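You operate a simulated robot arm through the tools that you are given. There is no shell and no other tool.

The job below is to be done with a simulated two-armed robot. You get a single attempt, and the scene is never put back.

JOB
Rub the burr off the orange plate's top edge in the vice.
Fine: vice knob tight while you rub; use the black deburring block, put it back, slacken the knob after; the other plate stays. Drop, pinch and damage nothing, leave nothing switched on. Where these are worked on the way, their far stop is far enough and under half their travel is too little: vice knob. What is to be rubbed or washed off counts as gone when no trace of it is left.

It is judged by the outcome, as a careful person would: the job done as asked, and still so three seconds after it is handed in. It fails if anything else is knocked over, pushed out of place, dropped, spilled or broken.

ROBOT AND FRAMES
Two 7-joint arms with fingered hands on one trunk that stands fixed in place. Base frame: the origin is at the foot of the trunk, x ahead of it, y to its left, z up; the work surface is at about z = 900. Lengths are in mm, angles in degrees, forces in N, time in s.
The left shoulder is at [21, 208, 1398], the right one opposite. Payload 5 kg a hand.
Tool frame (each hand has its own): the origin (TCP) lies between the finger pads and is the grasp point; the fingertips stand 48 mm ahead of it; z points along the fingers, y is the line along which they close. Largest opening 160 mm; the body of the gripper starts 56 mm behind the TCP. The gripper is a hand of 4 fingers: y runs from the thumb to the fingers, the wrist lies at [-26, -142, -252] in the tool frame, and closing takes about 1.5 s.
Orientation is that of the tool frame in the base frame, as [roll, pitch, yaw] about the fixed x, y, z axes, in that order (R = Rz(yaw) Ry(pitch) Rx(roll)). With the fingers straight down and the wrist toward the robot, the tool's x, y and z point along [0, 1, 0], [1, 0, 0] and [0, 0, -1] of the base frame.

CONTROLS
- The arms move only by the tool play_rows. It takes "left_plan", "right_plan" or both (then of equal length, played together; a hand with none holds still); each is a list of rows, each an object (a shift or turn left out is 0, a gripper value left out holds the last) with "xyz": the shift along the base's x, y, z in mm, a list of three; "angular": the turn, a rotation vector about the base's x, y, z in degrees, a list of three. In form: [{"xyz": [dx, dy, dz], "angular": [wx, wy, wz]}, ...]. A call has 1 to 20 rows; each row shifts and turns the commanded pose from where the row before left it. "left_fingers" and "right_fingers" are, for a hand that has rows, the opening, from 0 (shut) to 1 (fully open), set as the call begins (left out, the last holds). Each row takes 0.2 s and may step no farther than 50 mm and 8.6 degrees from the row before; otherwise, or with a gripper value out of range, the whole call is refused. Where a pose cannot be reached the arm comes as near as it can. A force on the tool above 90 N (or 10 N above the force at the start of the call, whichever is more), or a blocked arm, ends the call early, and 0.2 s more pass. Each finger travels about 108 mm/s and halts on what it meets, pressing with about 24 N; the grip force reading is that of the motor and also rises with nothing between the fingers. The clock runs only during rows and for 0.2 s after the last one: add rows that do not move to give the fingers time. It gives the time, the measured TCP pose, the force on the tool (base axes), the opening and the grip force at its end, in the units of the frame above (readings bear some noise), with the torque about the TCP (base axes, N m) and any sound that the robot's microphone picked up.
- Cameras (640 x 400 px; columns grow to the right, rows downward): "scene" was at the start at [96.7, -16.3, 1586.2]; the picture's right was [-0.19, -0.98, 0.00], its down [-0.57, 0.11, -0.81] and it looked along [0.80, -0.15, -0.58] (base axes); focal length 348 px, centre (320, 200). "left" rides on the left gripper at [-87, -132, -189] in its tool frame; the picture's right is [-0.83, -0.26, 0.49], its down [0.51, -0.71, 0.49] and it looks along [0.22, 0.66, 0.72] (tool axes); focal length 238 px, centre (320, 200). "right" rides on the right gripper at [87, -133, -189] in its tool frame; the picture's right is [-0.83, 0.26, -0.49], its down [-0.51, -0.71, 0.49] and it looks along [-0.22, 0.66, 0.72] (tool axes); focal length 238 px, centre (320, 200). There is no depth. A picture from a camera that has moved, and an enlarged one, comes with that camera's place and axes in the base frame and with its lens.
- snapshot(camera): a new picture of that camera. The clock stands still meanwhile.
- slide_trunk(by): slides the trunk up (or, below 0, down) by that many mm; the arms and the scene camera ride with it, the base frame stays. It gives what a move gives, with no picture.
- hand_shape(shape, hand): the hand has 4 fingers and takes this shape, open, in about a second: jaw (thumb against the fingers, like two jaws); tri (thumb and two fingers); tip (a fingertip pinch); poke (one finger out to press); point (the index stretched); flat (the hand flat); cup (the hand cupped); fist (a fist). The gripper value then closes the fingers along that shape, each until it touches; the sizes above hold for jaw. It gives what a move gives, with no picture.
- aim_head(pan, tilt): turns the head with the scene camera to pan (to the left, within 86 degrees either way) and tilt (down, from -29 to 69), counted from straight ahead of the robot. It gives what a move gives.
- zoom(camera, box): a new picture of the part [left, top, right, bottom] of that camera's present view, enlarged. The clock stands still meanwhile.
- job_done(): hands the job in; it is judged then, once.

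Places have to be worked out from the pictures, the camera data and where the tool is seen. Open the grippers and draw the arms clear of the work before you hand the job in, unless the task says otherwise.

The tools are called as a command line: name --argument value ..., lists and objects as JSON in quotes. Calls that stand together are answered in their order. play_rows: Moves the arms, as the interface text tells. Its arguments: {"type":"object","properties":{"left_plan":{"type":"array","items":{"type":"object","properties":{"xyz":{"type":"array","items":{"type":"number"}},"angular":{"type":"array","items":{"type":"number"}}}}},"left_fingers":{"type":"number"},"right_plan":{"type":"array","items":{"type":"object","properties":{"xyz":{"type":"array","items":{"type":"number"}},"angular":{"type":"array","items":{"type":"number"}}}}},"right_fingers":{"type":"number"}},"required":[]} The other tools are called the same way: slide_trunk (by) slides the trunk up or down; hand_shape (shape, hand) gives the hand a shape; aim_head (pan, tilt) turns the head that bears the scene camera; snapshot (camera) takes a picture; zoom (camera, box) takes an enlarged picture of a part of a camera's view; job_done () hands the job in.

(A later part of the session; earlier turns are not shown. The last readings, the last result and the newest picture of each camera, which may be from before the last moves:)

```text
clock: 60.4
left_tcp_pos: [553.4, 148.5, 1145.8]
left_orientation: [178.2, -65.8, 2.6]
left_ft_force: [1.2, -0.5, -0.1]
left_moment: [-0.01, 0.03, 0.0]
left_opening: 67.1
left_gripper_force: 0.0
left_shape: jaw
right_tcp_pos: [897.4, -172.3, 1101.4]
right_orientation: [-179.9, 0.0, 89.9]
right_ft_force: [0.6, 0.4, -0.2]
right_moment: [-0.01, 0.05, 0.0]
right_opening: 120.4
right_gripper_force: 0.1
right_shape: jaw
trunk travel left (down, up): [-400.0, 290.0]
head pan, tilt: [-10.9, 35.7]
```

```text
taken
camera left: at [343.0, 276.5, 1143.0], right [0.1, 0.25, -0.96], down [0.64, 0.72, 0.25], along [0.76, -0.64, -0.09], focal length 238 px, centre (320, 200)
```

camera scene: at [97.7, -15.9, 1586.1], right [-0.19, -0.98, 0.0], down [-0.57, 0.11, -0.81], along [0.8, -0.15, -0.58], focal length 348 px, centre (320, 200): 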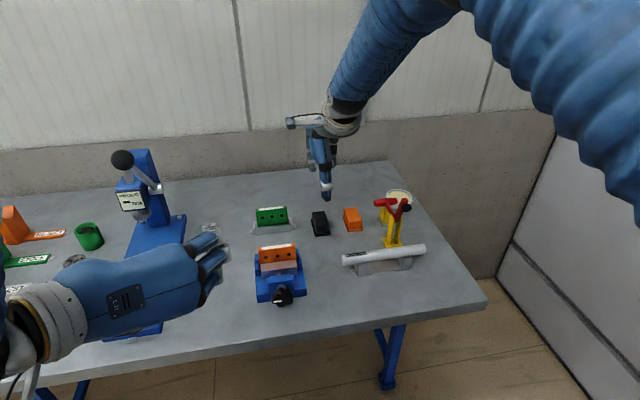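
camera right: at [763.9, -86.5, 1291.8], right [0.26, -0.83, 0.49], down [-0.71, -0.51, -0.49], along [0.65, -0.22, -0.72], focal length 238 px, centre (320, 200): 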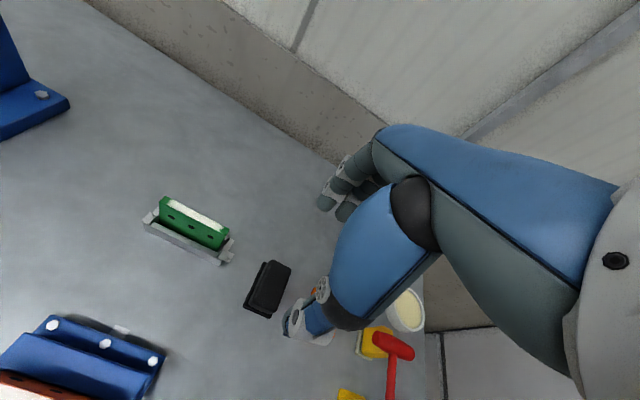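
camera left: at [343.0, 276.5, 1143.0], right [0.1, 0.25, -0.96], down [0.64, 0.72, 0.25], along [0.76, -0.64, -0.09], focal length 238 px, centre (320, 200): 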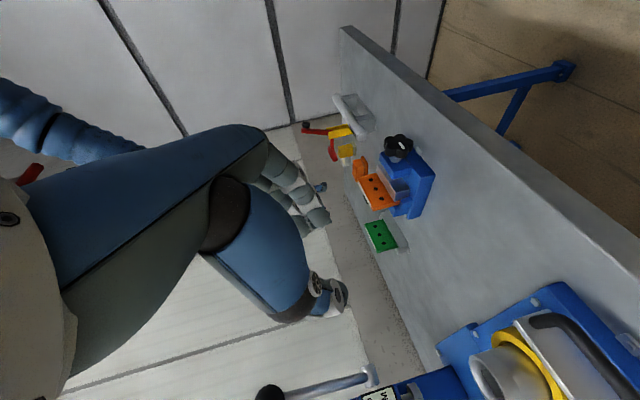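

I'll refine the block's position from this nearer view.

zoom --camera "right" --box '[210, 230, 350, 350]'

zoom --camera "scene" --box '[280, 180, 380, 250]'

```text
3.33 times, centred on (280, 290) of right
camera zoom: at [763.9, -86.5, 1291.8], right [0.26, -0.83, 0.49], down [-0.71, -0.51, -0.49], along [0.65, -0.22, -0.72], focal length 794 px, centre (453, -100)
```

zoom: 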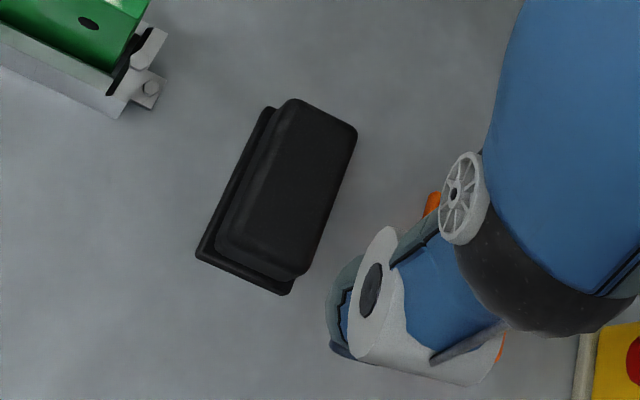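

```text
5.71 times, centred on (330, 215) of scene
camera zoom: at [97.7, -15.9, 1586.1], right [-0.19, -0.98, 0.0], down [-0.57, 0.11, -0.81], along [0.8, -0.15, -0.58], focal length 1991 px, centre (263, 114)
```

zoom: 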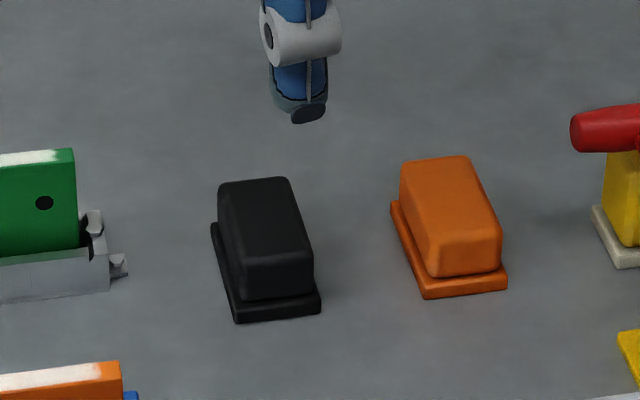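

The block is centred at about (893, −173) and squared to the axes. I'll lower the open hand so the fingertips stop just above its flange.

play_rows --right_plan '[{"xyz": [-3.5, -0.5, -35]}, {"xyz": [0, 0, -35]}, {"xyz": [0, 0, -35]}, {"xyz": [0, 0, -22]}, {"xyz": [0, 0, -12]}, {}, {}]' --right_fingers 0.75

zoom --camera "right" --box '[180, 180, 420, 380]'

zoom --camera "scene" --box '[270, 160, 390, 250]'

```text
clock: 62.0
left_tcp_pos: [552.2, 146.9, 1145.6]
left_orientation: [178.3, -65.7, 2.5]
left_ft_force: [-0.4, -0.5, -0.5]
left_moment: [0.0, -0.03, 0.02]
left_opening: 67.0
left_gripper_force: 0.1
left_shape: jaw
right_tcp_pos: [892.1, -175.6, 963.5]
right_orientation: [180.0, 0.0, 90.1]
right_ft_force: [0.0, 0.5, -0.1]
right_moment: [0.02, 0.01, 0.02]
right_opening: 120.1
right_gripper_force: 0.1
right_shape: jaw
trunk travel left (down, up): [-400.0, 290.0]
head pan, tilt: [-10.9, 35.7]
```

```text
2.00 times, centred on (300, 280) of right
camera zoom: at [759.2, -88.6, 1151.9], right [0.26, -0.83, 0.49], down [-0.71, -0.51, -0.49], along [0.66, -0.22, -0.72], focal length 477 px, centre (360, 40)
```

zoom: 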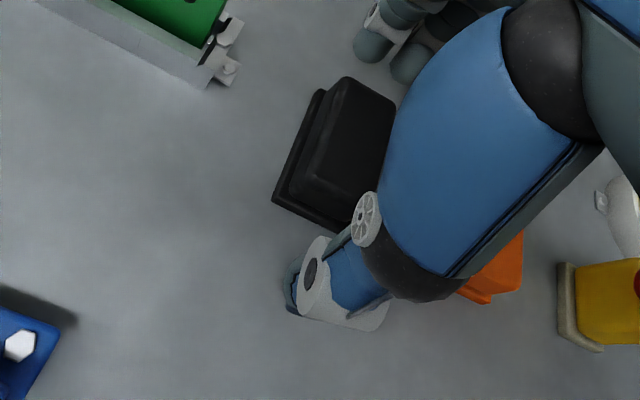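

```text
4.44 times, centred on (330, 205) of scene
camera zoom: at [96.8, -16.2, 1586.2], right [-0.19, -0.98, 0.0], down [-0.57, 0.11, -0.81], along [0.8, -0.15, -0.58], focal length 1548 px, centre (276, 178)
```

zoom: 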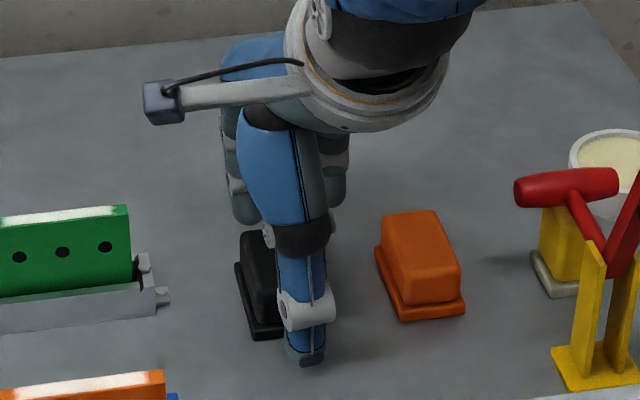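

Triangulation puts the fingertips at about z = 915, matching the nominal reach. I'll shift 2 mm in y, lower 3 mm and close on the block.

play_rows --right_plan '[{"xyz": [0, 2.3, -3]}, {}, {}]' --right_fingers 0.75

play_rows --right_plan '[{}, {}, {}, {}, {}, {}, {}]' --right_fingers 0.0

zoom --camera "right" --box '[180, 180, 420, 380]'

zoom --camera "scene" --box '[270, 160, 390, 250]'

```text
clock: 62.8
left_tcp_pos: [551.7, 148.0, 1145.3]
left_orientation: [178.5, -65.8, 2.2]
left_ft_force: [0.4, -0.3, 0.8]
left_moment: [0.06, 0.01, -0.02]
left_opening: 66.6
left_gripper_force: 0.1
left_shape: jaw
right_tcp_pos: [892.3, -173.7, 958.6]
right_orientation: [-179.9, 0.0, 90.1]
right_ft_force: [1.2, 0.7, -0.5]
right_moment: [-0.02, -0.02, 0.05]
right_opening: 120.2
right_gripper_force: 0.1
right_shape: jaw
trunk travel left (down, up): [-400.0, 290.0]
head pan, tilt: [-10.9, 35.7]
```

```text
clock: 64.4
left_tcp_pos: [552.0, 147.4, 1145.4]
left_orientation: [178.4, -65.8, 2.4]
left_ft_force: [-0.3, 1.0, -0.1]
left_moment: [-0.01, 0.01, 0.03]
left_opening: 66.9
left_gripper_force: 0.0
left_shape: jaw
right_tcp_pos: [891.2, -172.8, 959.8]
right_orientation: [-179.9, 0.0, 90.0]
right_ft_force: [0.1, 0.5, -0.2]
right_moment: [0.0, -0.02, -0.02]
right_opening: 65.7
right_gripper_force: 24.4
right_shape: jaw
trunk travel left (down, up): [-400.0, 290.0]
head pan, tilt: [-10.9, 35.7]
```

```text
2.00 times, centred on (300, 280) of right
camera zoom: at [759.0, -86.4, 1148.8], right [0.26, -0.83, 0.49], down [-0.71, -0.51, -0.49], along [0.66, -0.22, -0.72], focal length 477 px, centre (360, 40)
```

zoom: 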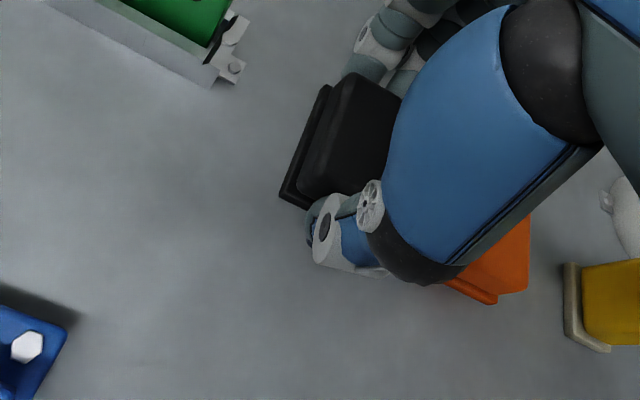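

```text
4.44 times, centred on (330, 205) of scene
camera zoom: at [96.9, -16.2, 1586.2], right [-0.19, -0.98, 0.0], down [-0.57, 0.11, -0.81], along [0.8, -0.15, -0.58], focal length 1548 px, centre (276, 178)
```

zoom: 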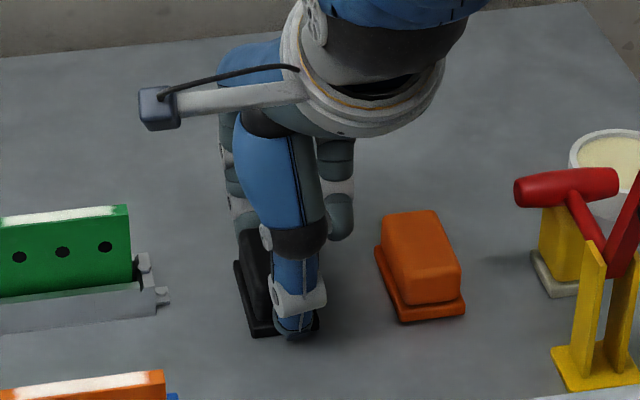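

The block is held at a 66 mm opening. I'll lift it 20 mm and check that it comes up level.

play_rows --right_plan '[{"xyz": [0, 0, 7]}, {"xyz": [0, 0, 8]}, {"xyz": [0, 0, 15]}, {}, {}]'

zoom --camera "right" --box '[180, 180, 420, 380]'

zoom --camera "scene" --box '[270, 160, 390, 250]'

```text
clock: 65.6
left_tcp_pos: [550.9, 146.8, 1146.6]
left_orientation: [178.5, -65.7, 2.4]
left_ft_force: [1.1, 0.7, 0.7]
left_moment: [-0.03, -0.02, 0.02]
left_opening: 67.0
left_gripper_force: 0.0
left_shape: jaw
right_tcp_pos: [891.3, -171.7, 988.3]
right_orientation: [-179.9, 0.0, 90.0]
right_ft_force: [-0.3, -0.2, -1.5]
right_moment: [-0.06, -0.03, -0.01]
right_opening: 65.5
right_gripper_force: 24.1
right_shape: jaw
trunk travel left (down, up): [-400.0, 290.0]
head pan, tilt: [-10.9, 35.7]
```

```text
2.00 times, centred on (300, 280) of right
camera zoom: at [758.6, -85.6, 1179.4], right [0.26, -0.83, 0.49], down [-0.71, -0.51, -0.49], along [0.65, -0.22, -0.72], focal length 477 px, centre (360, 40)
```

zoom: 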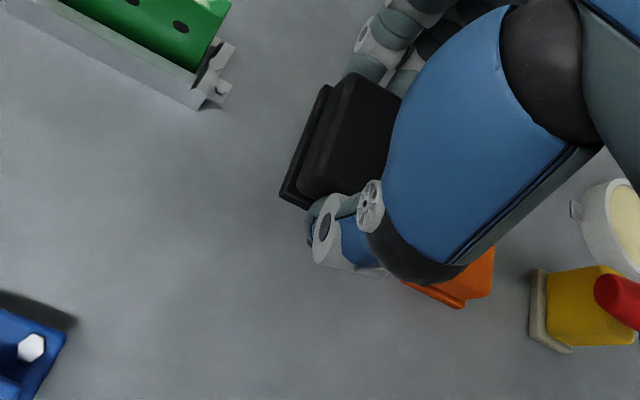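

```text
4.44 times, centred on (330, 205) of scene
camera zoom: at [96.6, -16.1, 1586.2], right [-0.19, -0.98, 0.0], down [-0.57, 0.11, -0.81], along [0.8, -0.15, -0.58], focal length 1548 px, centre (276, 178)
```

zoom: 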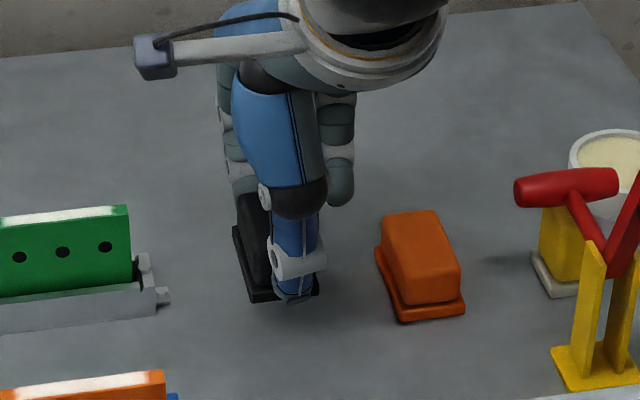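

The block lifted level and steady. I'll raise it to clearance height and carry it over the plate.

play_rows --right_plan '[{"xyz": [0, 0, 30]}, {"xyz": [0, 0, 40]}, {"xyz": [0, 0, 40]}, {"xyz": [0, 0, 25]}, {"xyz": [-27, 23, 0]}, {"xyz": [-28, 24, 0]}, {"xyz": [-28, 24, 0]}, {"xyz": [-28, 24, 0]}, {"xyz": [-28, 24, 0]}, {"xyz": [-26, 22, 0]}, {}, {}]'

snapshot --camera "right"

zoom --camera "scene" --box '[210, 160, 350, 310]'

zoom --camera "left" --box '[320, 90, 480, 260]'

```text
clock: 68.2
left_tcp_pos: [552.3, 147.2, 1146.8]
left_orientation: [178.4, -65.8, 2.3]
left_ft_force: [-1.0, 0.4, -0.2]
left_moment: [-0.01, 0.0, -0.02]
left_opening: 66.8
left_gripper_force: 0.1
left_shape: jaw
right_tcp_pos: [726.2, -30.2, 1123.0]
right_orientation: [180.0, 0.0, 89.9]
right_ft_force: [-0.3, -0.2, -0.9]
right_moment: [-0.01, -0.03, -0.06]
right_opening: 65.3
right_gripper_force: 24.0
right_shape: jaw
trunk travel left (down, up): [-400.0, 290.0]
head pan, tilt: [-10.9, 35.7]
```

```text
taken
camera right: at [593.1, 55.7, 1312.6], right [0.26, -0.83, 0.49], down [-0.71, -0.51, -0.49], along [0.66, -0.22, -0.72], focal length 238 px, centre (320, 200)
```

right: 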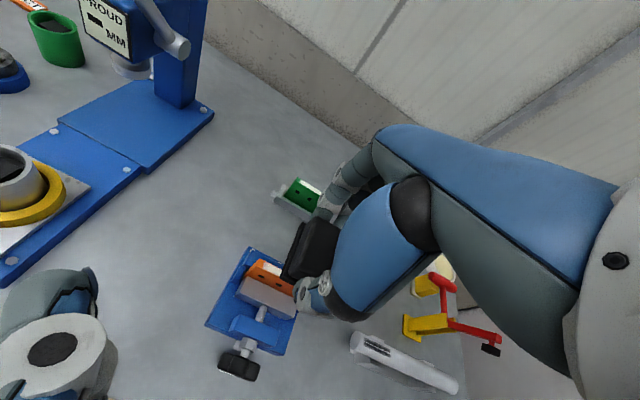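

```text
2.67 times, centred on (280, 235) of scene
camera zoom: at [96.3, -15.6, 1586.2], right [-0.19, -0.98, 0.0], down [-0.57, 0.11, -0.81], along [0.8, -0.15, -0.58], focal length 929 px, centre (427, 107)
```

zoom: 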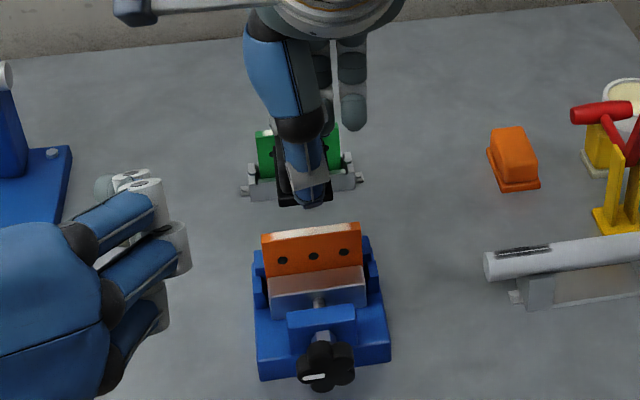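

```text
2.35 times, centred on (400, 175) of left
camera zoom: at [342.1, 276.6, 1143.3], right [0.1, 0.25, -0.96], down [0.64, 0.72, 0.25], along [0.76, -0.64, -0.09], focal length 561 px, centre (132, 259)
```

zoom: 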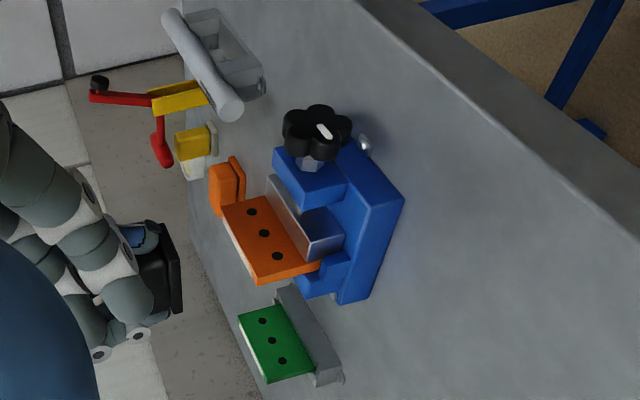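

The block hangs about 60 mm above the plate's top edge. I'll lower it to near contact, then creep down.

play_rows --right_plan '[{"xyz": [0, 0, -20]}, {"xyz": [0, 0, -18]}, {"xyz": [0, 0, -10]}, {}, {}]'

zoom --camera "scene" --box '[230, 190, 340, 300]'

zoom --camera "left" --box '[320, 90, 480, 260]'

zoom --camera "right" --box '[200, 180, 400, 360]'

```text
clock: 69.4
left_tcp_pos: [551.6, 145.9, 1144.7]
left_orientation: [178.4, -65.9, 2.4]
left_ft_force: [0.5, -0.5, -0.2]
left_moment: [0.02, 0.02, 0.03]
left_opening: 67.1
left_gripper_force: 0.0
left_shape: jaw
right_tcp_pos: [727.9, -32.2, 1074.6]
right_orientation: [-179.9, 0.0, 90.1]
right_ft_force: [-0.1, -0.4, -0.5]
right_moment: [0.02, 0.04, 0.03]
right_opening: 65.5
right_gripper_force: 24.3
right_shape: jaw
trunk travel left (down, up): [-400.0, 290.0]
head pan, tilt: [-10.9, 35.7]
```

```text
3.64 times, centred on (285, 245) of scene
camera zoom: at [97.0, -16.6, 1586.1], right [-0.19, -0.98, 0.0], down [-0.57, 0.11, -0.81], along [0.8, -0.15, -0.58], focal length 1267 px, centre (447, 36)
```

zoom: 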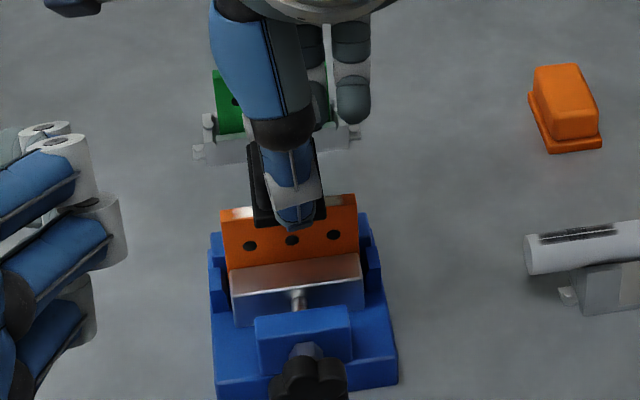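

```text
2.35 times, centred on (400, 175) of left
camera zoom: at [342.6, 275.9, 1143.3], right [0.1, 0.25, -0.96], down [0.64, 0.72, 0.25], along [0.76, -0.64, -0.09], focal length 561 px, centre (132, 259)
```

zoom: 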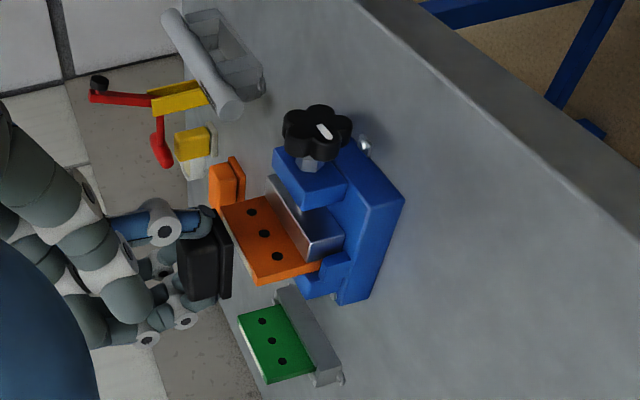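

```text
2.22 times, centred on (300, 270) of right
camera zoom: at [593.9, 53.6, 1265.5], right [0.26, -0.83, 0.49], down [-0.71, -0.51, -0.49], along [0.65, -0.22, -0.72], focal length 530 px, centre (364, 44)
```

zoom: 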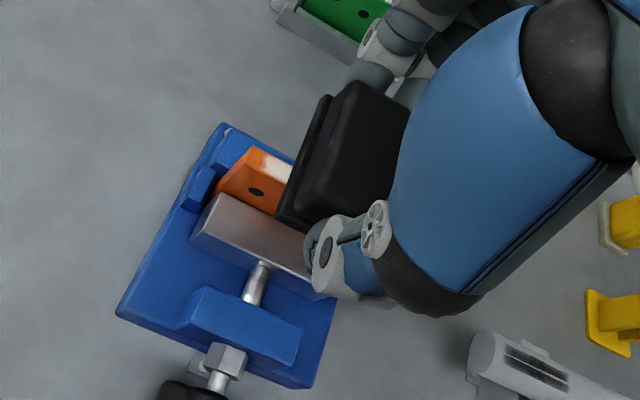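

The block is about 15 mm above the edge and centred over it. I'll creep down in small steps until contact.

play_rows --right_plan '[{"xyz": [0, 0, -4]}, {"xyz": [0, 0, -3]}, {"xyz": [0, 0, -3]}, {"xyz": [0, 0, -1]}, {}]'

play_rows --right_plan '[{"xyz": [0, 0, -1]}, {"xyz": [0, 0, -1]}, {}]'

play_rows --right_plan '[{"xyz": [0, 0, -1]}, {"xyz": [0, 0, -1]}, {}]'

```text
clock: 70.6
left_tcp_pos: [551.4, 146.8, 1146.2]
left_orientation: [178.2, -65.8, 2.6]
left_ft_force: [-0.9, 0.0, -0.4]
left_moment: [0.0, 0.0, 0.0]
left_opening: 66.9
left_gripper_force: 0.1
left_shape: jaw
right_tcp_pos: [727.0, -31.1, 1065.5]
right_orientation: [180.0, 0.0, 90.1]
right_ft_force: [0.2, -0.6, -0.8]
right_moment: [-0.03, -0.01, 0.0]
right_opening: 65.6
right_gripper_force: 24.0
right_shape: jaw
trunk travel left (down, up): [-400.0, 290.0]
head pan, tilt: [-10.9, 35.7]
```

```text
clock: 71.4
left_tcp_pos: [551.2, 147.6, 1144.7]
left_orientation: [178.4, -65.8, 2.4]
left_ft_force: [-0.2, -0.2, 0.1]
left_moment: [-0.02, -0.05, 0.0]
left_opening: 66.9
left_gripper_force: 0.0
left_shape: jaw
right_tcp_pos: [726.6, -31.3, 1063.3]
right_orientation: [180.0, 0.0, 89.9]
right_ft_force: [0.2, -0.6, 5.5]
right_moment: [0.03, -0.01, 0.03]
right_opening: 65.5
right_gripper_force: 24.1
right_shape: jaw
trunk travel left (down, up): [-400.0, 290.0]
head pan, tilt: [-10.9, 35.7]
```

```text
clock: 72.2
left_tcp_pos: [550.8, 147.1, 1146.3]
left_orientation: [178.2, -66.0, 2.5]
left_ft_force: [0.4, 0.6, 0.0]
left_moment: [0.01, 0.01, -0.04]
left_opening: 67.0
left_gripper_force: 0.0
left_shape: jaw
right_tcp_pos: [727.1, -30.0, 1062.9]
right_orientation: [179.8, 0.0, 90.0]
right_ft_force: [0.8, -0.2, 20.4]
right_moment: [-0.02, 0.01, -0.06]
right_opening: 66.6
right_gripper_force: 23.8
right_shape: jaw
trunk travel left (down, up): [-400.0, 290.0]
head pan, tilt: [-10.9, 35.7]
```

Contact came at TCP z ≈ 1063, with 20 N now on the edge. I'll ease off 1 mm and rub to and fro along the whole edge.

play_rows --right_plan '[{"xyz": [0, 0, 1]}, {"xyz": [0, 9, 0]}, {"xyz": [0, 9, 0]}, {"xyz": [0, 9, 0]}, {"xyz": [0, 8, 0]}, {"xyz": [0, -9, 0]}, {"xyz": [0, -9, 0]}, {"xyz": [0, -9, 0]}, {"xyz": [0, -9, 0]}, {"xyz": [0, -9, 0]}, {"xyz": [0, -9, 0]}, {"xyz": [0, -9, 0]}, {"xyz": [0, -9, 0]}, {}]'

zoom --camera "scene" --box '[230, 190, 340, 300]'

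zoom --camera "right" --box '[200, 180, 400, 360]'

```text
clock: 75.2
left_tcp_pos: [551.1, 146.9, 1144.8]
left_orientation: [178.3, -65.7, 2.5]
left_ft_force: [-0.1, -0.1, -0.6]
left_moment: [-0.02, -0.01, -0.02]
left_opening: 67.2
left_gripper_force: 0.1
left_shape: jaw
right_tcp_pos: [726.7, -68.4, 1061.9]
right_orientation: [-179.9, 0.0, 90.0]
right_ft_force: [0.6, 4.8, 18.5]
right_moment: [0.19, 0.02, -0.04]
right_opening: 66.7
right_gripper_force: 23.6
right_shape: jaw
trunk travel left (down, up): [-400.0, 290.0]
head pan, tilt: [-10.9, 35.7]
```

```text
3.64 times, centred on (285, 245) of scene
camera zoom: at [95.3, -15.0, 1586.3], right [-0.19, -0.98, 0.0], down [-0.57, 0.11, -0.81], along [0.8, -0.15, -0.58], focal length 1267 px, centre (447, 36)
```

zoom: 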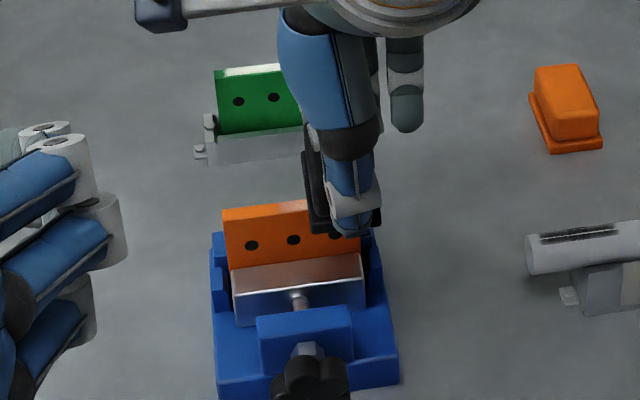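

```text
2.22 times, centred on (300, 270) of right
camera zoom: at [593.0, 18.2, 1252.2], right [0.26, -0.83, 0.49], down [-0.71, -0.51, -0.49], along [0.66, -0.22, -0.72], focal length 530 px, centre (364, 44)
```

zoom: 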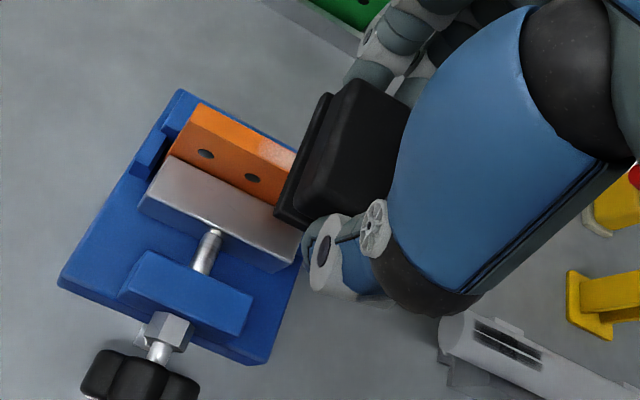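

The white burr is coming off where the block has passed. I'll run more full strokes.

play_rows --right_plan '[{"xyz": [0, 9, 0]}, {"xyz": [0, 9, 0]}, {"xyz": [0, 9, 0]}, {"xyz": [0, 9, 0]}, {"xyz": [0, 9, 0]}, {"xyz": [0, 9, 0]}, {"xyz": [0, 9, 0]}, {"xyz": [0, 9, 0]}, {"xyz": [0, 4, 0]}, {"xyz": [0, -9, 0]}, {"xyz": [0, -9, 0]}, {"xyz": [0, -9, 0]}, {"xyz": [0, -9, 0]}, {"xyz": [0, -9, 0]}, {"xyz": [0, -9, 0]}, {"xyz": [0, -9, 0]}, {"xyz": [0, -9, 0]}, {"xyz": [0, -6, 0]}, {}]'

play_rows --right_plan '[{"xyz": [0, 9, 0]}, {"xyz": [0, 9, 0]}, {"xyz": [0, 9, 0]}, {"xyz": [0, 9, 0]}, {"xyz": [0, 9, 0]}, {"xyz": [0, 9, 0]}, {"xyz": [0, 9, 0]}, {"xyz": [0, 9, 0]}, {"xyz": [0, 6, 0]}, {"xyz": [0, -9, 0]}, {"xyz": [0, -9, 0]}, {"xyz": [0, -9, 0]}, {"xyz": [0, -9, 0]}, {"xyz": [0, -9, 0]}, {"xyz": [0, -9, 0]}, {"xyz": [0, -9, 0]}, {"xyz": [0, -9, 0]}, {"xyz": [0, -6, 0]}, {}]'

zoom --camera "right" --box '[200, 180, 400, 360]'

zoom --camera "scene" --box '[230, 190, 340, 300]'

```text
clock: 79.2
left_tcp_pos: [551.1, 147.4, 1145.1]
left_orientation: [178.4, -65.7, 2.4]
left_ft_force: [0.1, 0.7, 0.4]
left_moment: [-0.01, 0.02, -0.03]
left_opening: 67.2
left_gripper_force: 0.1
left_shape: jaw
right_tcp_pos: [725.3, -70.1, 1062.1]
right_orientation: [-179.9, 0.0, 90.1]
right_ft_force: [1.0, 3.7, 16.0]
right_moment: [0.18, -0.03, -0.02]
right_opening: 66.9
right_gripper_force: 24.5
right_shape: jaw
trunk travel left (down, up): [-400.0, 290.0]
head pan, tilt: [-10.9, 35.7]
```

```text
clock: 83.2
left_tcp_pos: [551.5, 147.4, 1145.9]
left_orientation: [178.3, -65.7, 2.5]
left_ft_force: [0.8, 0.5, -0.2]
left_moment: [0.01, -0.06, 0.01]
left_opening: 67.2
left_gripper_force: 0.1
left_shape: jaw
right_tcp_pos: [726.0, -70.1, 1063.1]
right_orientation: [-179.9, 0.0, 89.9]
right_ft_force: [-0.8, 4.5, 16.6]
right_moment: [0.17, 0.0, -0.01]
right_opening: 66.6
right_gripper_force: 24.0
right_shape: jaw
trunk travel left (down, up): [-400.0, 290.0]
head pan, tilt: [-10.9, 35.7]
```

```text
2.22 times, centred on (300, 270) of right
camera zoom: at [593.3, 17.2, 1252.0], right [0.26, -0.83, 0.49], down [-0.71, -0.51, -0.49], along [0.66, -0.22, -0.72], focal length 530 px, centre (364, 44)
```

zoom: 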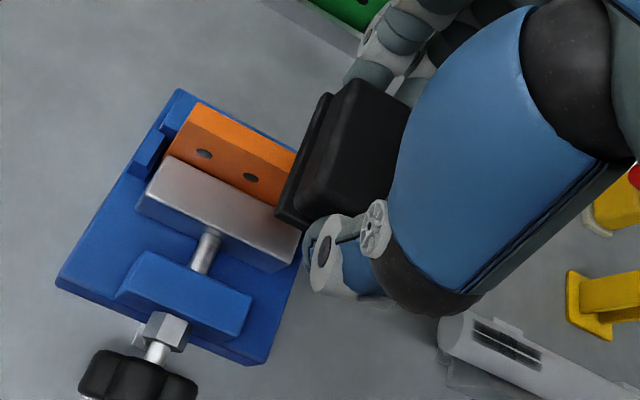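

```text
3.64 times, centred on (285, 245) of scene
camera zoom: at [95.4, -15.2, 1586.3], right [-0.19, -0.98, 0.0], down [-0.57, 0.11, -0.81], along [0.8, -0.15, -0.58], focal length 1267 px, centre (447, 36)
```

zoom: 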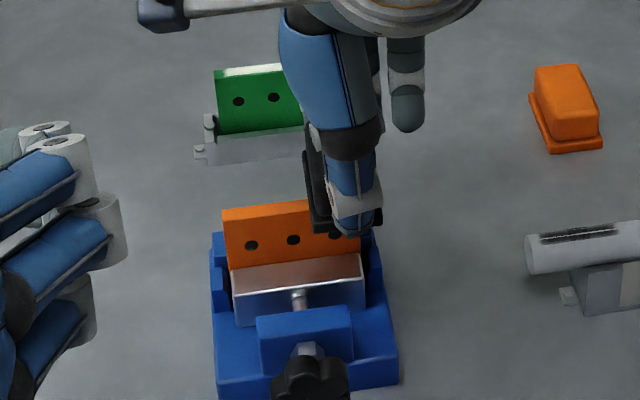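

The exposed half is clean. I'll do one more stroke, finish at the left end, then lift off and inspect the whole edge.

play_rows --right_plan '[{"xyz": [0, -4, 0]}, {"xyz": [0, 9, 0]}, {"xyz": [0, 9, 0]}, {"xyz": [0, 9, 0]}, {"xyz": [0, 9, 0]}, {"xyz": [0, 9, 0]}, {"xyz": [0, 9, 0]}, {"xyz": [0, 9, 0]}, {"xyz": [0, 9, 0]}, {"xyz": [0, 8, 0]}, {"xyz": [0, 0, 3]}, {"xyz": [0, 0, 12]}, {"xyz": [0, 0, 30]}, {"xyz": [0, 0, 30]}, {}]'

zoom --camera "right" --box '[200, 180, 400, 360]'

zoom --camera "scene" --box '[230, 190, 340, 300]'

zoom --camera "left" --box '[320, 90, 480, 260]'

```text
clock: 86.4
left_tcp_pos: [552.3, 146.9, 1144.5]
left_orientation: [178.1, -65.7, 2.7]
left_ft_force: [0.2, 0.2, -0.7]
left_moment: [0.04, -0.01, 0.02]
left_opening: 66.8
left_gripper_force: 0.0
left_shape: jaw
right_tcp_pos: [725.8, 7.1, 1135.5]
right_orientation: [-179.9, 0.0, 90.1]
right_ft_force: [0.8, 0.3, -1.3]
right_moment: [0.02, 0.06, 0.01]
right_opening: 66.0
right_gripper_force: 23.8
right_shape: jaw
trunk travel left (down, up): [-400.0, 290.0]
head pan, tilt: [-10.9, 35.7]
```

```text
2.22 times, centred on (300, 270) of right
camera zoom: at [593.3, 93.0, 1325.1], right [0.26, -0.83, 0.49], down [-0.71, -0.51, -0.49], along [0.65, -0.22, -0.72], focal length 530 px, centre (364, 44)
```

zoom: 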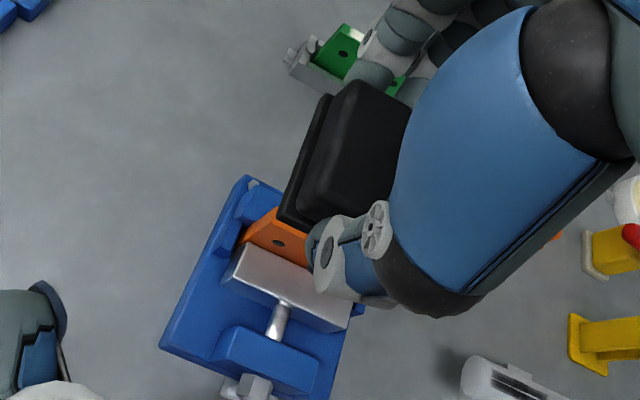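

```text
3.64 times, centred on (285, 245) of scene
camera zoom: at [97.8, -16.5, 1586.0], right [-0.19, -0.98, 0.0], down [-0.57, 0.11, -0.81], along [0.8, -0.15, -0.58], focal length 1267 px, centre (447, 36)
```

zoom: 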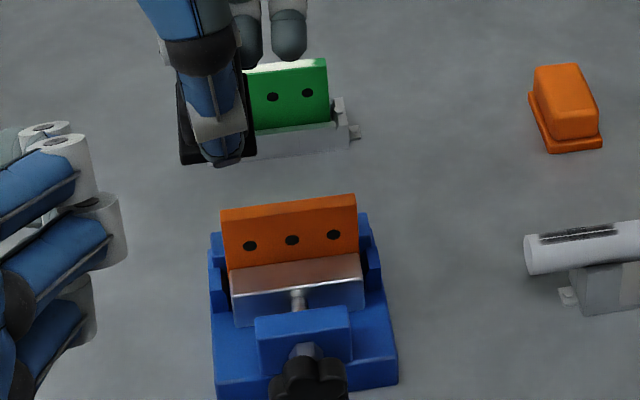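

```text
2.35 times, centred on (400, 175) of left
camera zoom: at [343.2, 276.0, 1143.0], right [0.1, 0.25, -0.96], down [0.64, 0.72, 0.25], along [0.76, -0.64, -0.09], focal length 561 px, centre (132, 259)
```

zoom: 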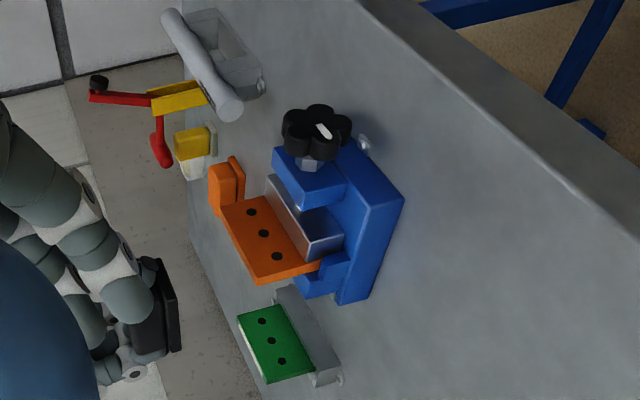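

The edge now looks orange all along. I'll enlarge it to check for faint traces.

zoom --camera "scene" --box '[262, 235, 302, 265]'

play_rows --right_plan '[{"xyz": [10, -20, 5]}, {"xyz": [20, -30, 5]}, {"xyz": [30, -30, 0]}, {"xyz": [30, -30, 0]}, {"xyz": [30, -30, 0]}, {"xyz": [30, -30, 0]}, {"xyz": [13, -10, 0]}, {}, {}]'

snapshot --camera "right"

zoom --camera "scene" --box '[262, 235, 302, 265]'

```text
13.33 times, centred on (282, 250) of scene
camera zoom: at [97.8, -16.5, 1586.0], right [-0.19, -0.98, 0.0], down [-0.57, 0.11, -0.81], along [0.8, -0.15, -0.58], focal length 4645 px, centre (827, -467)
```

zoom: 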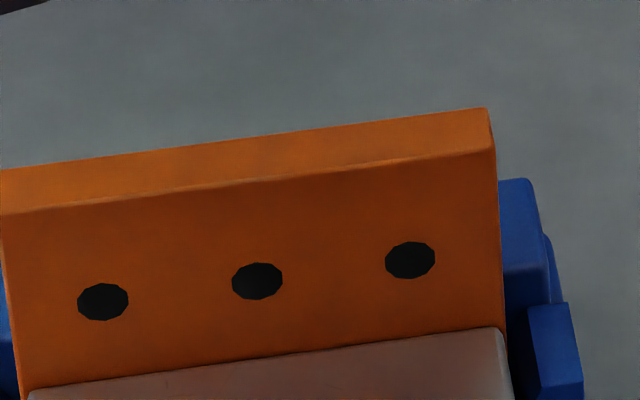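

```text
clock: 88.4
left_tcp_pos: [553.1, 147.3, 1146.7]
left_orientation: [178.1, -65.8, 2.7]
left_ft_force: [-0.2, -0.8, -0.2]
left_moment: [-0.01, -0.01, 0.02]
left_opening: 67.0
left_gripper_force: 0.0
left_shape: jaw
right_tcp_pos: [891.0, -175.8, 1144.6]
right_orientation: [-179.9, 0.0, 90.0]
right_ft_force: [-0.1, -0.4, -0.5]
right_moment: [-0.02, 0.0, -0.01]
right_opening: 65.9
right_gripper_force: 24.1
right_shape: jaw
trunk travel left (down, up): [-400.0, 290.0]
head pan, tilt: [-10.9, 35.7]
```

```text
taken
camera right: at [758.0, -89.7, 1335.2], right [0.26, -0.83, 0.49], down [-0.71, -0.51, -0.49], along [0.65, -0.22, -0.72], focal length 238 px, centre (320, 200)
```

right: 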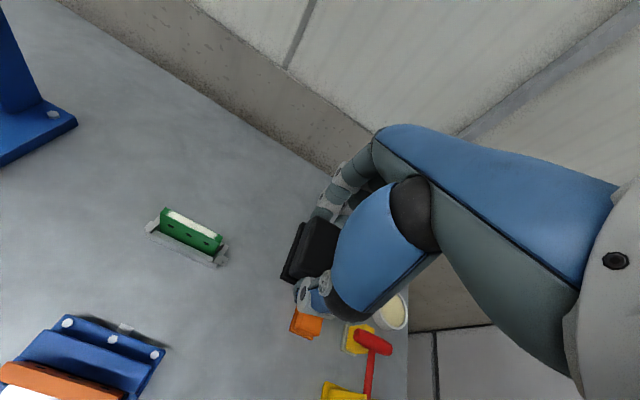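

```text
13.33 times, centred on (282, 250) of scene
camera zoom: at [97.1, -16.3, 1586.1], right [-0.19, -0.98, 0.0], down [-0.57, 0.11, -0.81], along [0.8, -0.15, -0.58], focal length 4645 px, centre (827, -467)
```

zoom: 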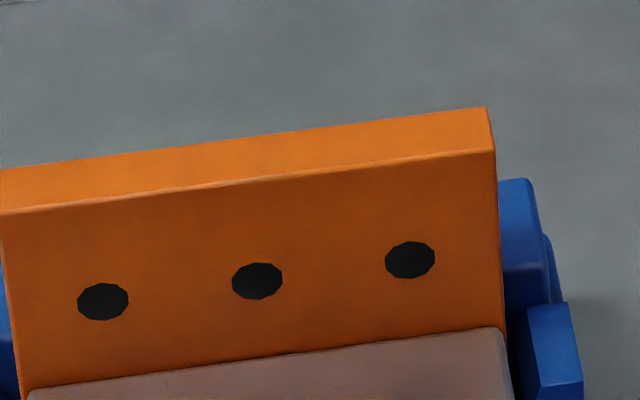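

The top edge looks clean across the frame. I'll also check the left end and the view from behind with the other cameras.

zoom --camera "scene" --box '[250, 235, 290, 265]'

zoom --camera "right" --box '[0, 300, 180, 400]'

zoom --camera "left" --box '[345, 155, 425, 225]'

```text
13.33 times, centred on (270, 250) of scene
camera zoom: at [97.1, -16.3, 1586.1], right [-0.19, -0.98, 0.0], down [-0.57, 0.11, -0.81], along [0.8, -0.15, -0.58], focal length 4645 px, centre (987, -467)
```

zoom: 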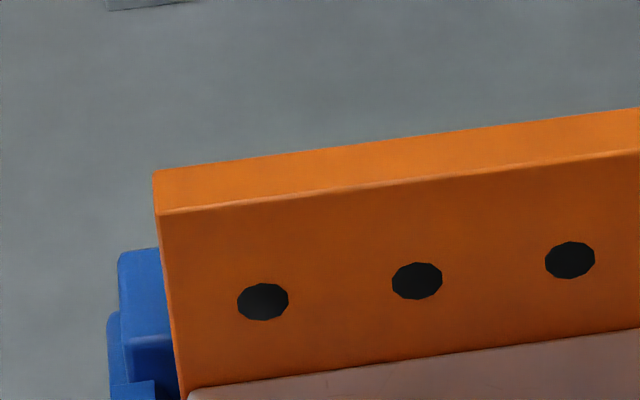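

```text
3.56 times, centred on (90, 350) of right
camera zoom: at [758.0, -89.7, 1335.2], right [0.26, -0.83, 0.49], down [-0.71, -0.51, -0.49], along [0.65, -0.22, -0.72], focal length 848 px, centre (1138, -333)
```

zoom: 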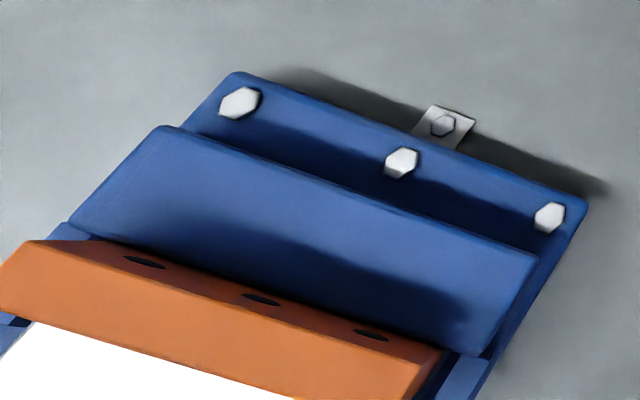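

```text
5.71 times, centred on (385, 190) of left
camera zoom: at [342.7, 276.1, 1143.2], right [0.1, 0.25, -0.96], down [0.64, 0.72, 0.25], along [0.76, -0.64, -0.09], focal length 1362 px, centre (-51, 257)
```

zoom: 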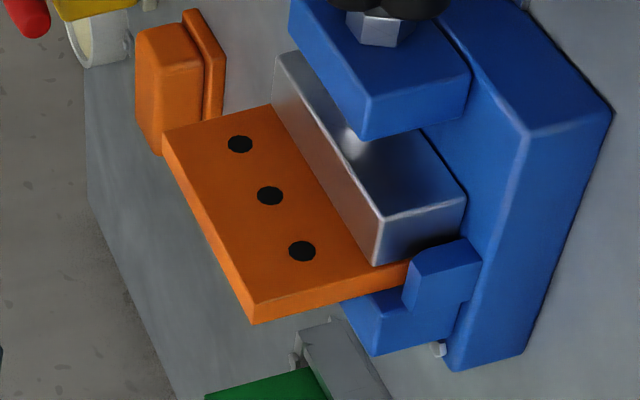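

The edge is clean from every view; the white patch low in the right view is glare on the silver jaw. I'll lower the block back to its place, stopping just above the table first.

play_rows --right_plan '[{"xyz": [0.5, 2.5, -40]}, {"xyz": [0, 0, -45]}, {"xyz": [0, 0, -45]}, {"xyz": [0, 0, -30]}, {"xyz": [0, 0, -10]}, {}, {}]'

zoom --camera "scene" --box '[270, 160, 390, 250]'

zoom --camera "right" --box '[180, 180, 420, 380]'

```text
clock: 90.0
left_tcp_pos: [551.9, 146.3, 1145.0]
left_orientation: [178.3, -65.8, 2.5]
left_ft_force: [-0.7, 0.3, 0.7]
left_moment: [0.0, -0.01, 0.0]
left_opening: 66.9
left_gripper_force: 0.1
left_shape: jaw
right_tcp_pos: [892.0, -171.7, 976.7]
right_orientation: [-179.9, -0.1, 90.0]
right_ft_force: [0.1, -0.5, -0.3]
right_moment: [0.0, -0.01, 0.01]
right_opening: 66.2
right_gripper_force: 23.9
right_shape: jaw
trunk travel left (down, up): [-400.0, 290.0]
head pan, tilt: [-10.9, 35.7]
```

```text
4.44 times, centred on (330, 205) of scene
camera zoom: at [96.7, -16.2, 1586.2], right [-0.19, -0.98, 0.0], down [-0.57, 0.11, -0.81], along [0.8, -0.15, -0.58], focal length 1548 px, centre (276, 178)
```

zoom: 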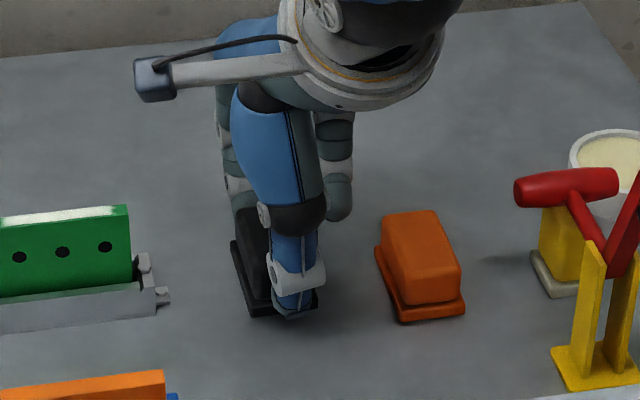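

```text
2.00 times, centred on (300, 280) of right
camera zoom: at [758.5, -84.9, 1166.6], right [0.26, -0.83, 0.49], down [-0.71, -0.51, -0.49], along [0.66, -0.22, -0.72], focal length 477 px, centre (360, 40)
```

zoom: 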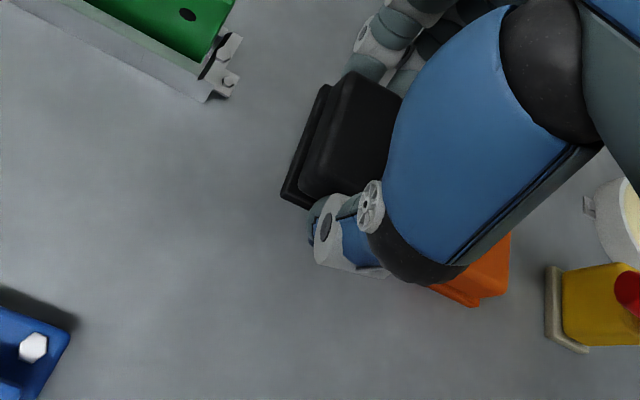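

The block sits in the hand as it did at pick-up. I'll creep down to table contact.

play_rows --right_plan '[{"xyz": [0, 0, -6]}, {"xyz": [0, 0, -5]}, {"xyz": [0, 0, -2]}, {"xyz": [0, 0, -1]}, {}]'

play_rows --right_plan '[{"xyz": [0, -0.5, -1]}, {"xyz": [0, 0, -1]}, {}]'

```text
clock: 91.2
left_tcp_pos: [552.4, 147.3, 1146.3]
left_orientation: [178.3, -65.8, 2.5]
left_ft_force: [0.0, -0.1, 0.0]
left_moment: [0.02, 0.0, -0.01]
left_opening: 66.9
left_gripper_force: 0.0
left_shape: jaw
right_tcp_pos: [890.1, -170.4, 963.6]
right_orientation: [-179.9, 0.0, 90.0]
right_ft_force: [0.2, -0.1, -0.9]
right_moment: [-0.02, 0.04, -0.03]
right_opening: 66.2
right_gripper_force: 24.0
right_shape: jaw
trunk travel left (down, up): [-400.0, 290.0]
head pan, tilt: [-10.9, 35.7]
```

```text
clock: 92.0
left_tcp_pos: [551.2, 146.6, 1145.9]
left_orientation: [178.3, -65.8, 2.4]
left_ft_force: [-0.4, -0.1, -0.4]
left_moment: [0.01, 0.01, -0.01]
left_opening: 67.0
left_gripper_force: 0.0
left_shape: jaw
right_tcp_pos: [889.7, -171.5, 959.9]
right_orientation: [-179.9, 0.1, 90.0]
right_ft_force: [0.7, -1.4, -0.7]
right_moment: [0.0, 0.0, -0.05]
right_opening: 66.1
right_gripper_force: 24.2
right_shape: jaw
trunk travel left (down, up): [-400.0, 290.0]
head pan, tilt: [-10.9, 35.7]
```

There is still no contact; the block rode up a millimetre or so in the grip. I'll continue down in 1 mm steps.

play_rows --right_plan '[{"xyz": [1, -0.7, -1]}, {}]'

play_rows --right_plan '[{"xyz": [0, 0, -1]}, {}]'

play_rows --right_plan '[{"xyz": [0, 0, -1]}, {}]'

```text
clock: 92.6
left_tcp_pos: [551.5, 147.4, 1146.3]
left_orientation: [178.6, -65.8, 2.2]
left_ft_force: [0.0, -0.1, 0.1]
left_moment: [-0.02, 0.0, 0.0]
left_opening: 67.0
left_gripper_force: 0.1
left_shape: jaw
right_tcp_pos: [891.6, -172.2, 960.1]
right_orientation: [180.0, 0.0, 90.0]
right_ft_force: [0.3, 0.6, -1.1]
right_moment: [-0.04, -0.01, 0.03]
right_opening: 66.0
right_gripper_force: 23.8
right_shape: jaw
trunk travel left (down, up): [-400.0, 290.0]
head pan, tilt: [-10.9, 35.7]
```

```text
clock: 93.2
left_tcp_pos: [550.7, 146.7, 1145.9]
left_orientation: [178.2, -65.7, 2.6]
left_ft_force: [0.3, 1.1, -0.3]
left_moment: [-0.02, 0.03, -0.01]
left_opening: 67.0
left_gripper_force: 0.0
left_shape: jaw
right_tcp_pos: [891.5, -172.3, 958.4]
right_orientation: [-179.9, 0.0, 90.0]
right_ft_force: [-0.1, -0.3, -0.3]
right_moment: [-0.02, -0.02, 0.03]
right_opening: 66.3
right_gripper_force: 23.7
right_shape: jaw
trunk travel left (down, up): [-400.0, 290.0]
head pan, tilt: [-10.9, 35.7]
```

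```text
clock: 93.8
left_tcp_pos: [552.7, 146.8, 1145.5]
left_orientation: [178.2, -65.8, 2.5]
left_ft_force: [-1.0, 0.6, 0.2]
left_moment: [0.0, 0.02, 0.01]
left_opening: 66.9
left_gripper_force: 0.1
left_shape: jaw
right_tcp_pos: [891.6, -172.9, 957.4]
right_orientation: [-180.0, 0.0, 90.0]
right_ft_force: [-0.5, 0.3, 1.4]
right_moment: [0.0, -0.09, 0.02]
right_opening: 66.1
right_gripper_force: 24.0
right_shape: jaw
trunk travel left (down, up): [-400.0, 290.0]
head pan, tilt: [-10.9, 35.7]
```

First contact shows at z ≈ 957.4. I'll seat it another 0.7 mm and then open the fingers gently.

play_rows --right_plan '[{"xyz": [0, 0, -0.7]}, {}]'

play_rows --right_plan '[{}, {}, {}, {}]' --right_fingers 0.7

zoom --camera "right" --box '[180, 180, 420, 380]'

zoom --camera "scene" --box '[270, 160, 390, 250]'

```text
clock: 94.4
left_tcp_pos: [551.2, 146.1, 1146.1]
left_orientation: [178.2, -65.8, 2.6]
left_ft_force: [0.3, -0.5, 0.3]
left_moment: [0.0, 0.0, 0.01]
left_opening: 67.0
left_gripper_force: 0.1
left_shape: jaw
right_tcp_pos: [893.0, -173.0, 957.9]
right_orientation: [180.0, 0.0, 90.0]
right_ft_force: [0.4, -0.1, 4.6]
right_moment: [0.0, -0.21, 0.02]
right_opening: 66.3
right_gripper_force: 24.0
right_shape: jaw
trunk travel left (down, up): [-400.0, 290.0]
head pan, tilt: [-10.9, 35.7]
```

```text
clock: 95.4
left_tcp_pos: [551.4, 146.9, 1146.0]
left_orientation: [178.4, -65.7, 2.4]
left_ft_force: [0.7, -0.1, 0.3]
left_moment: [-0.01, 0.01, 0.0]
left_opening: 66.8
left_gripper_force: 0.0
left_shape: jaw
right_tcp_pos: [891.0, -171.7, 956.4]
right_orientation: [-179.8, 0.0, 89.9]
right_ft_force: [0.2, -0.7, -0.8]
right_moment: [0.01, 0.0, 0.0]
right_opening: 111.4
right_gripper_force: 0.0
right_shape: jaw
trunk travel left (down, up): [-400.0, 290.0]
head pan, tilt: [-10.9, 35.7]
```

```text
2.00 times, centred on (300, 280) of right
camera zoom: at [758.7, -86.2, 1146.9], right [0.26, -0.83, 0.49], down [-0.71, -0.51, -0.49], along [0.65, -0.22, -0.72], focal length 477 px, centre (360, 40)
```

zoom: 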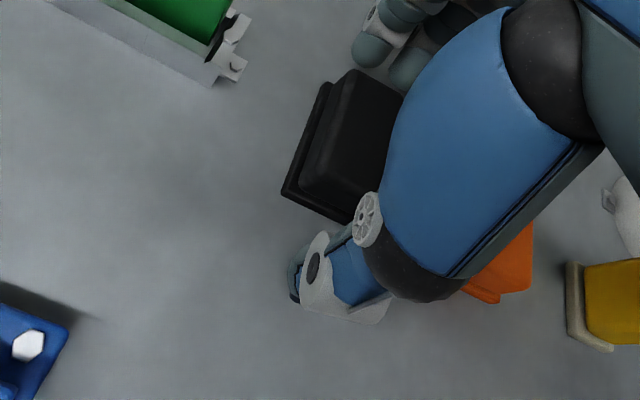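

```text
4.44 times, centred on (330, 205) of scene
camera zoom: at [96.9, -16.2, 1586.1], right [-0.19, -0.98, 0.0], down [-0.57, 0.11, -0.81], along [0.8, -0.15, -0.58], focal length 1548 px, centre (276, 178)
```

zoom: 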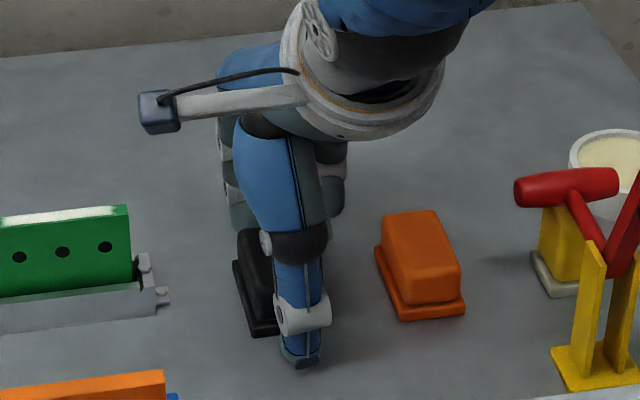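

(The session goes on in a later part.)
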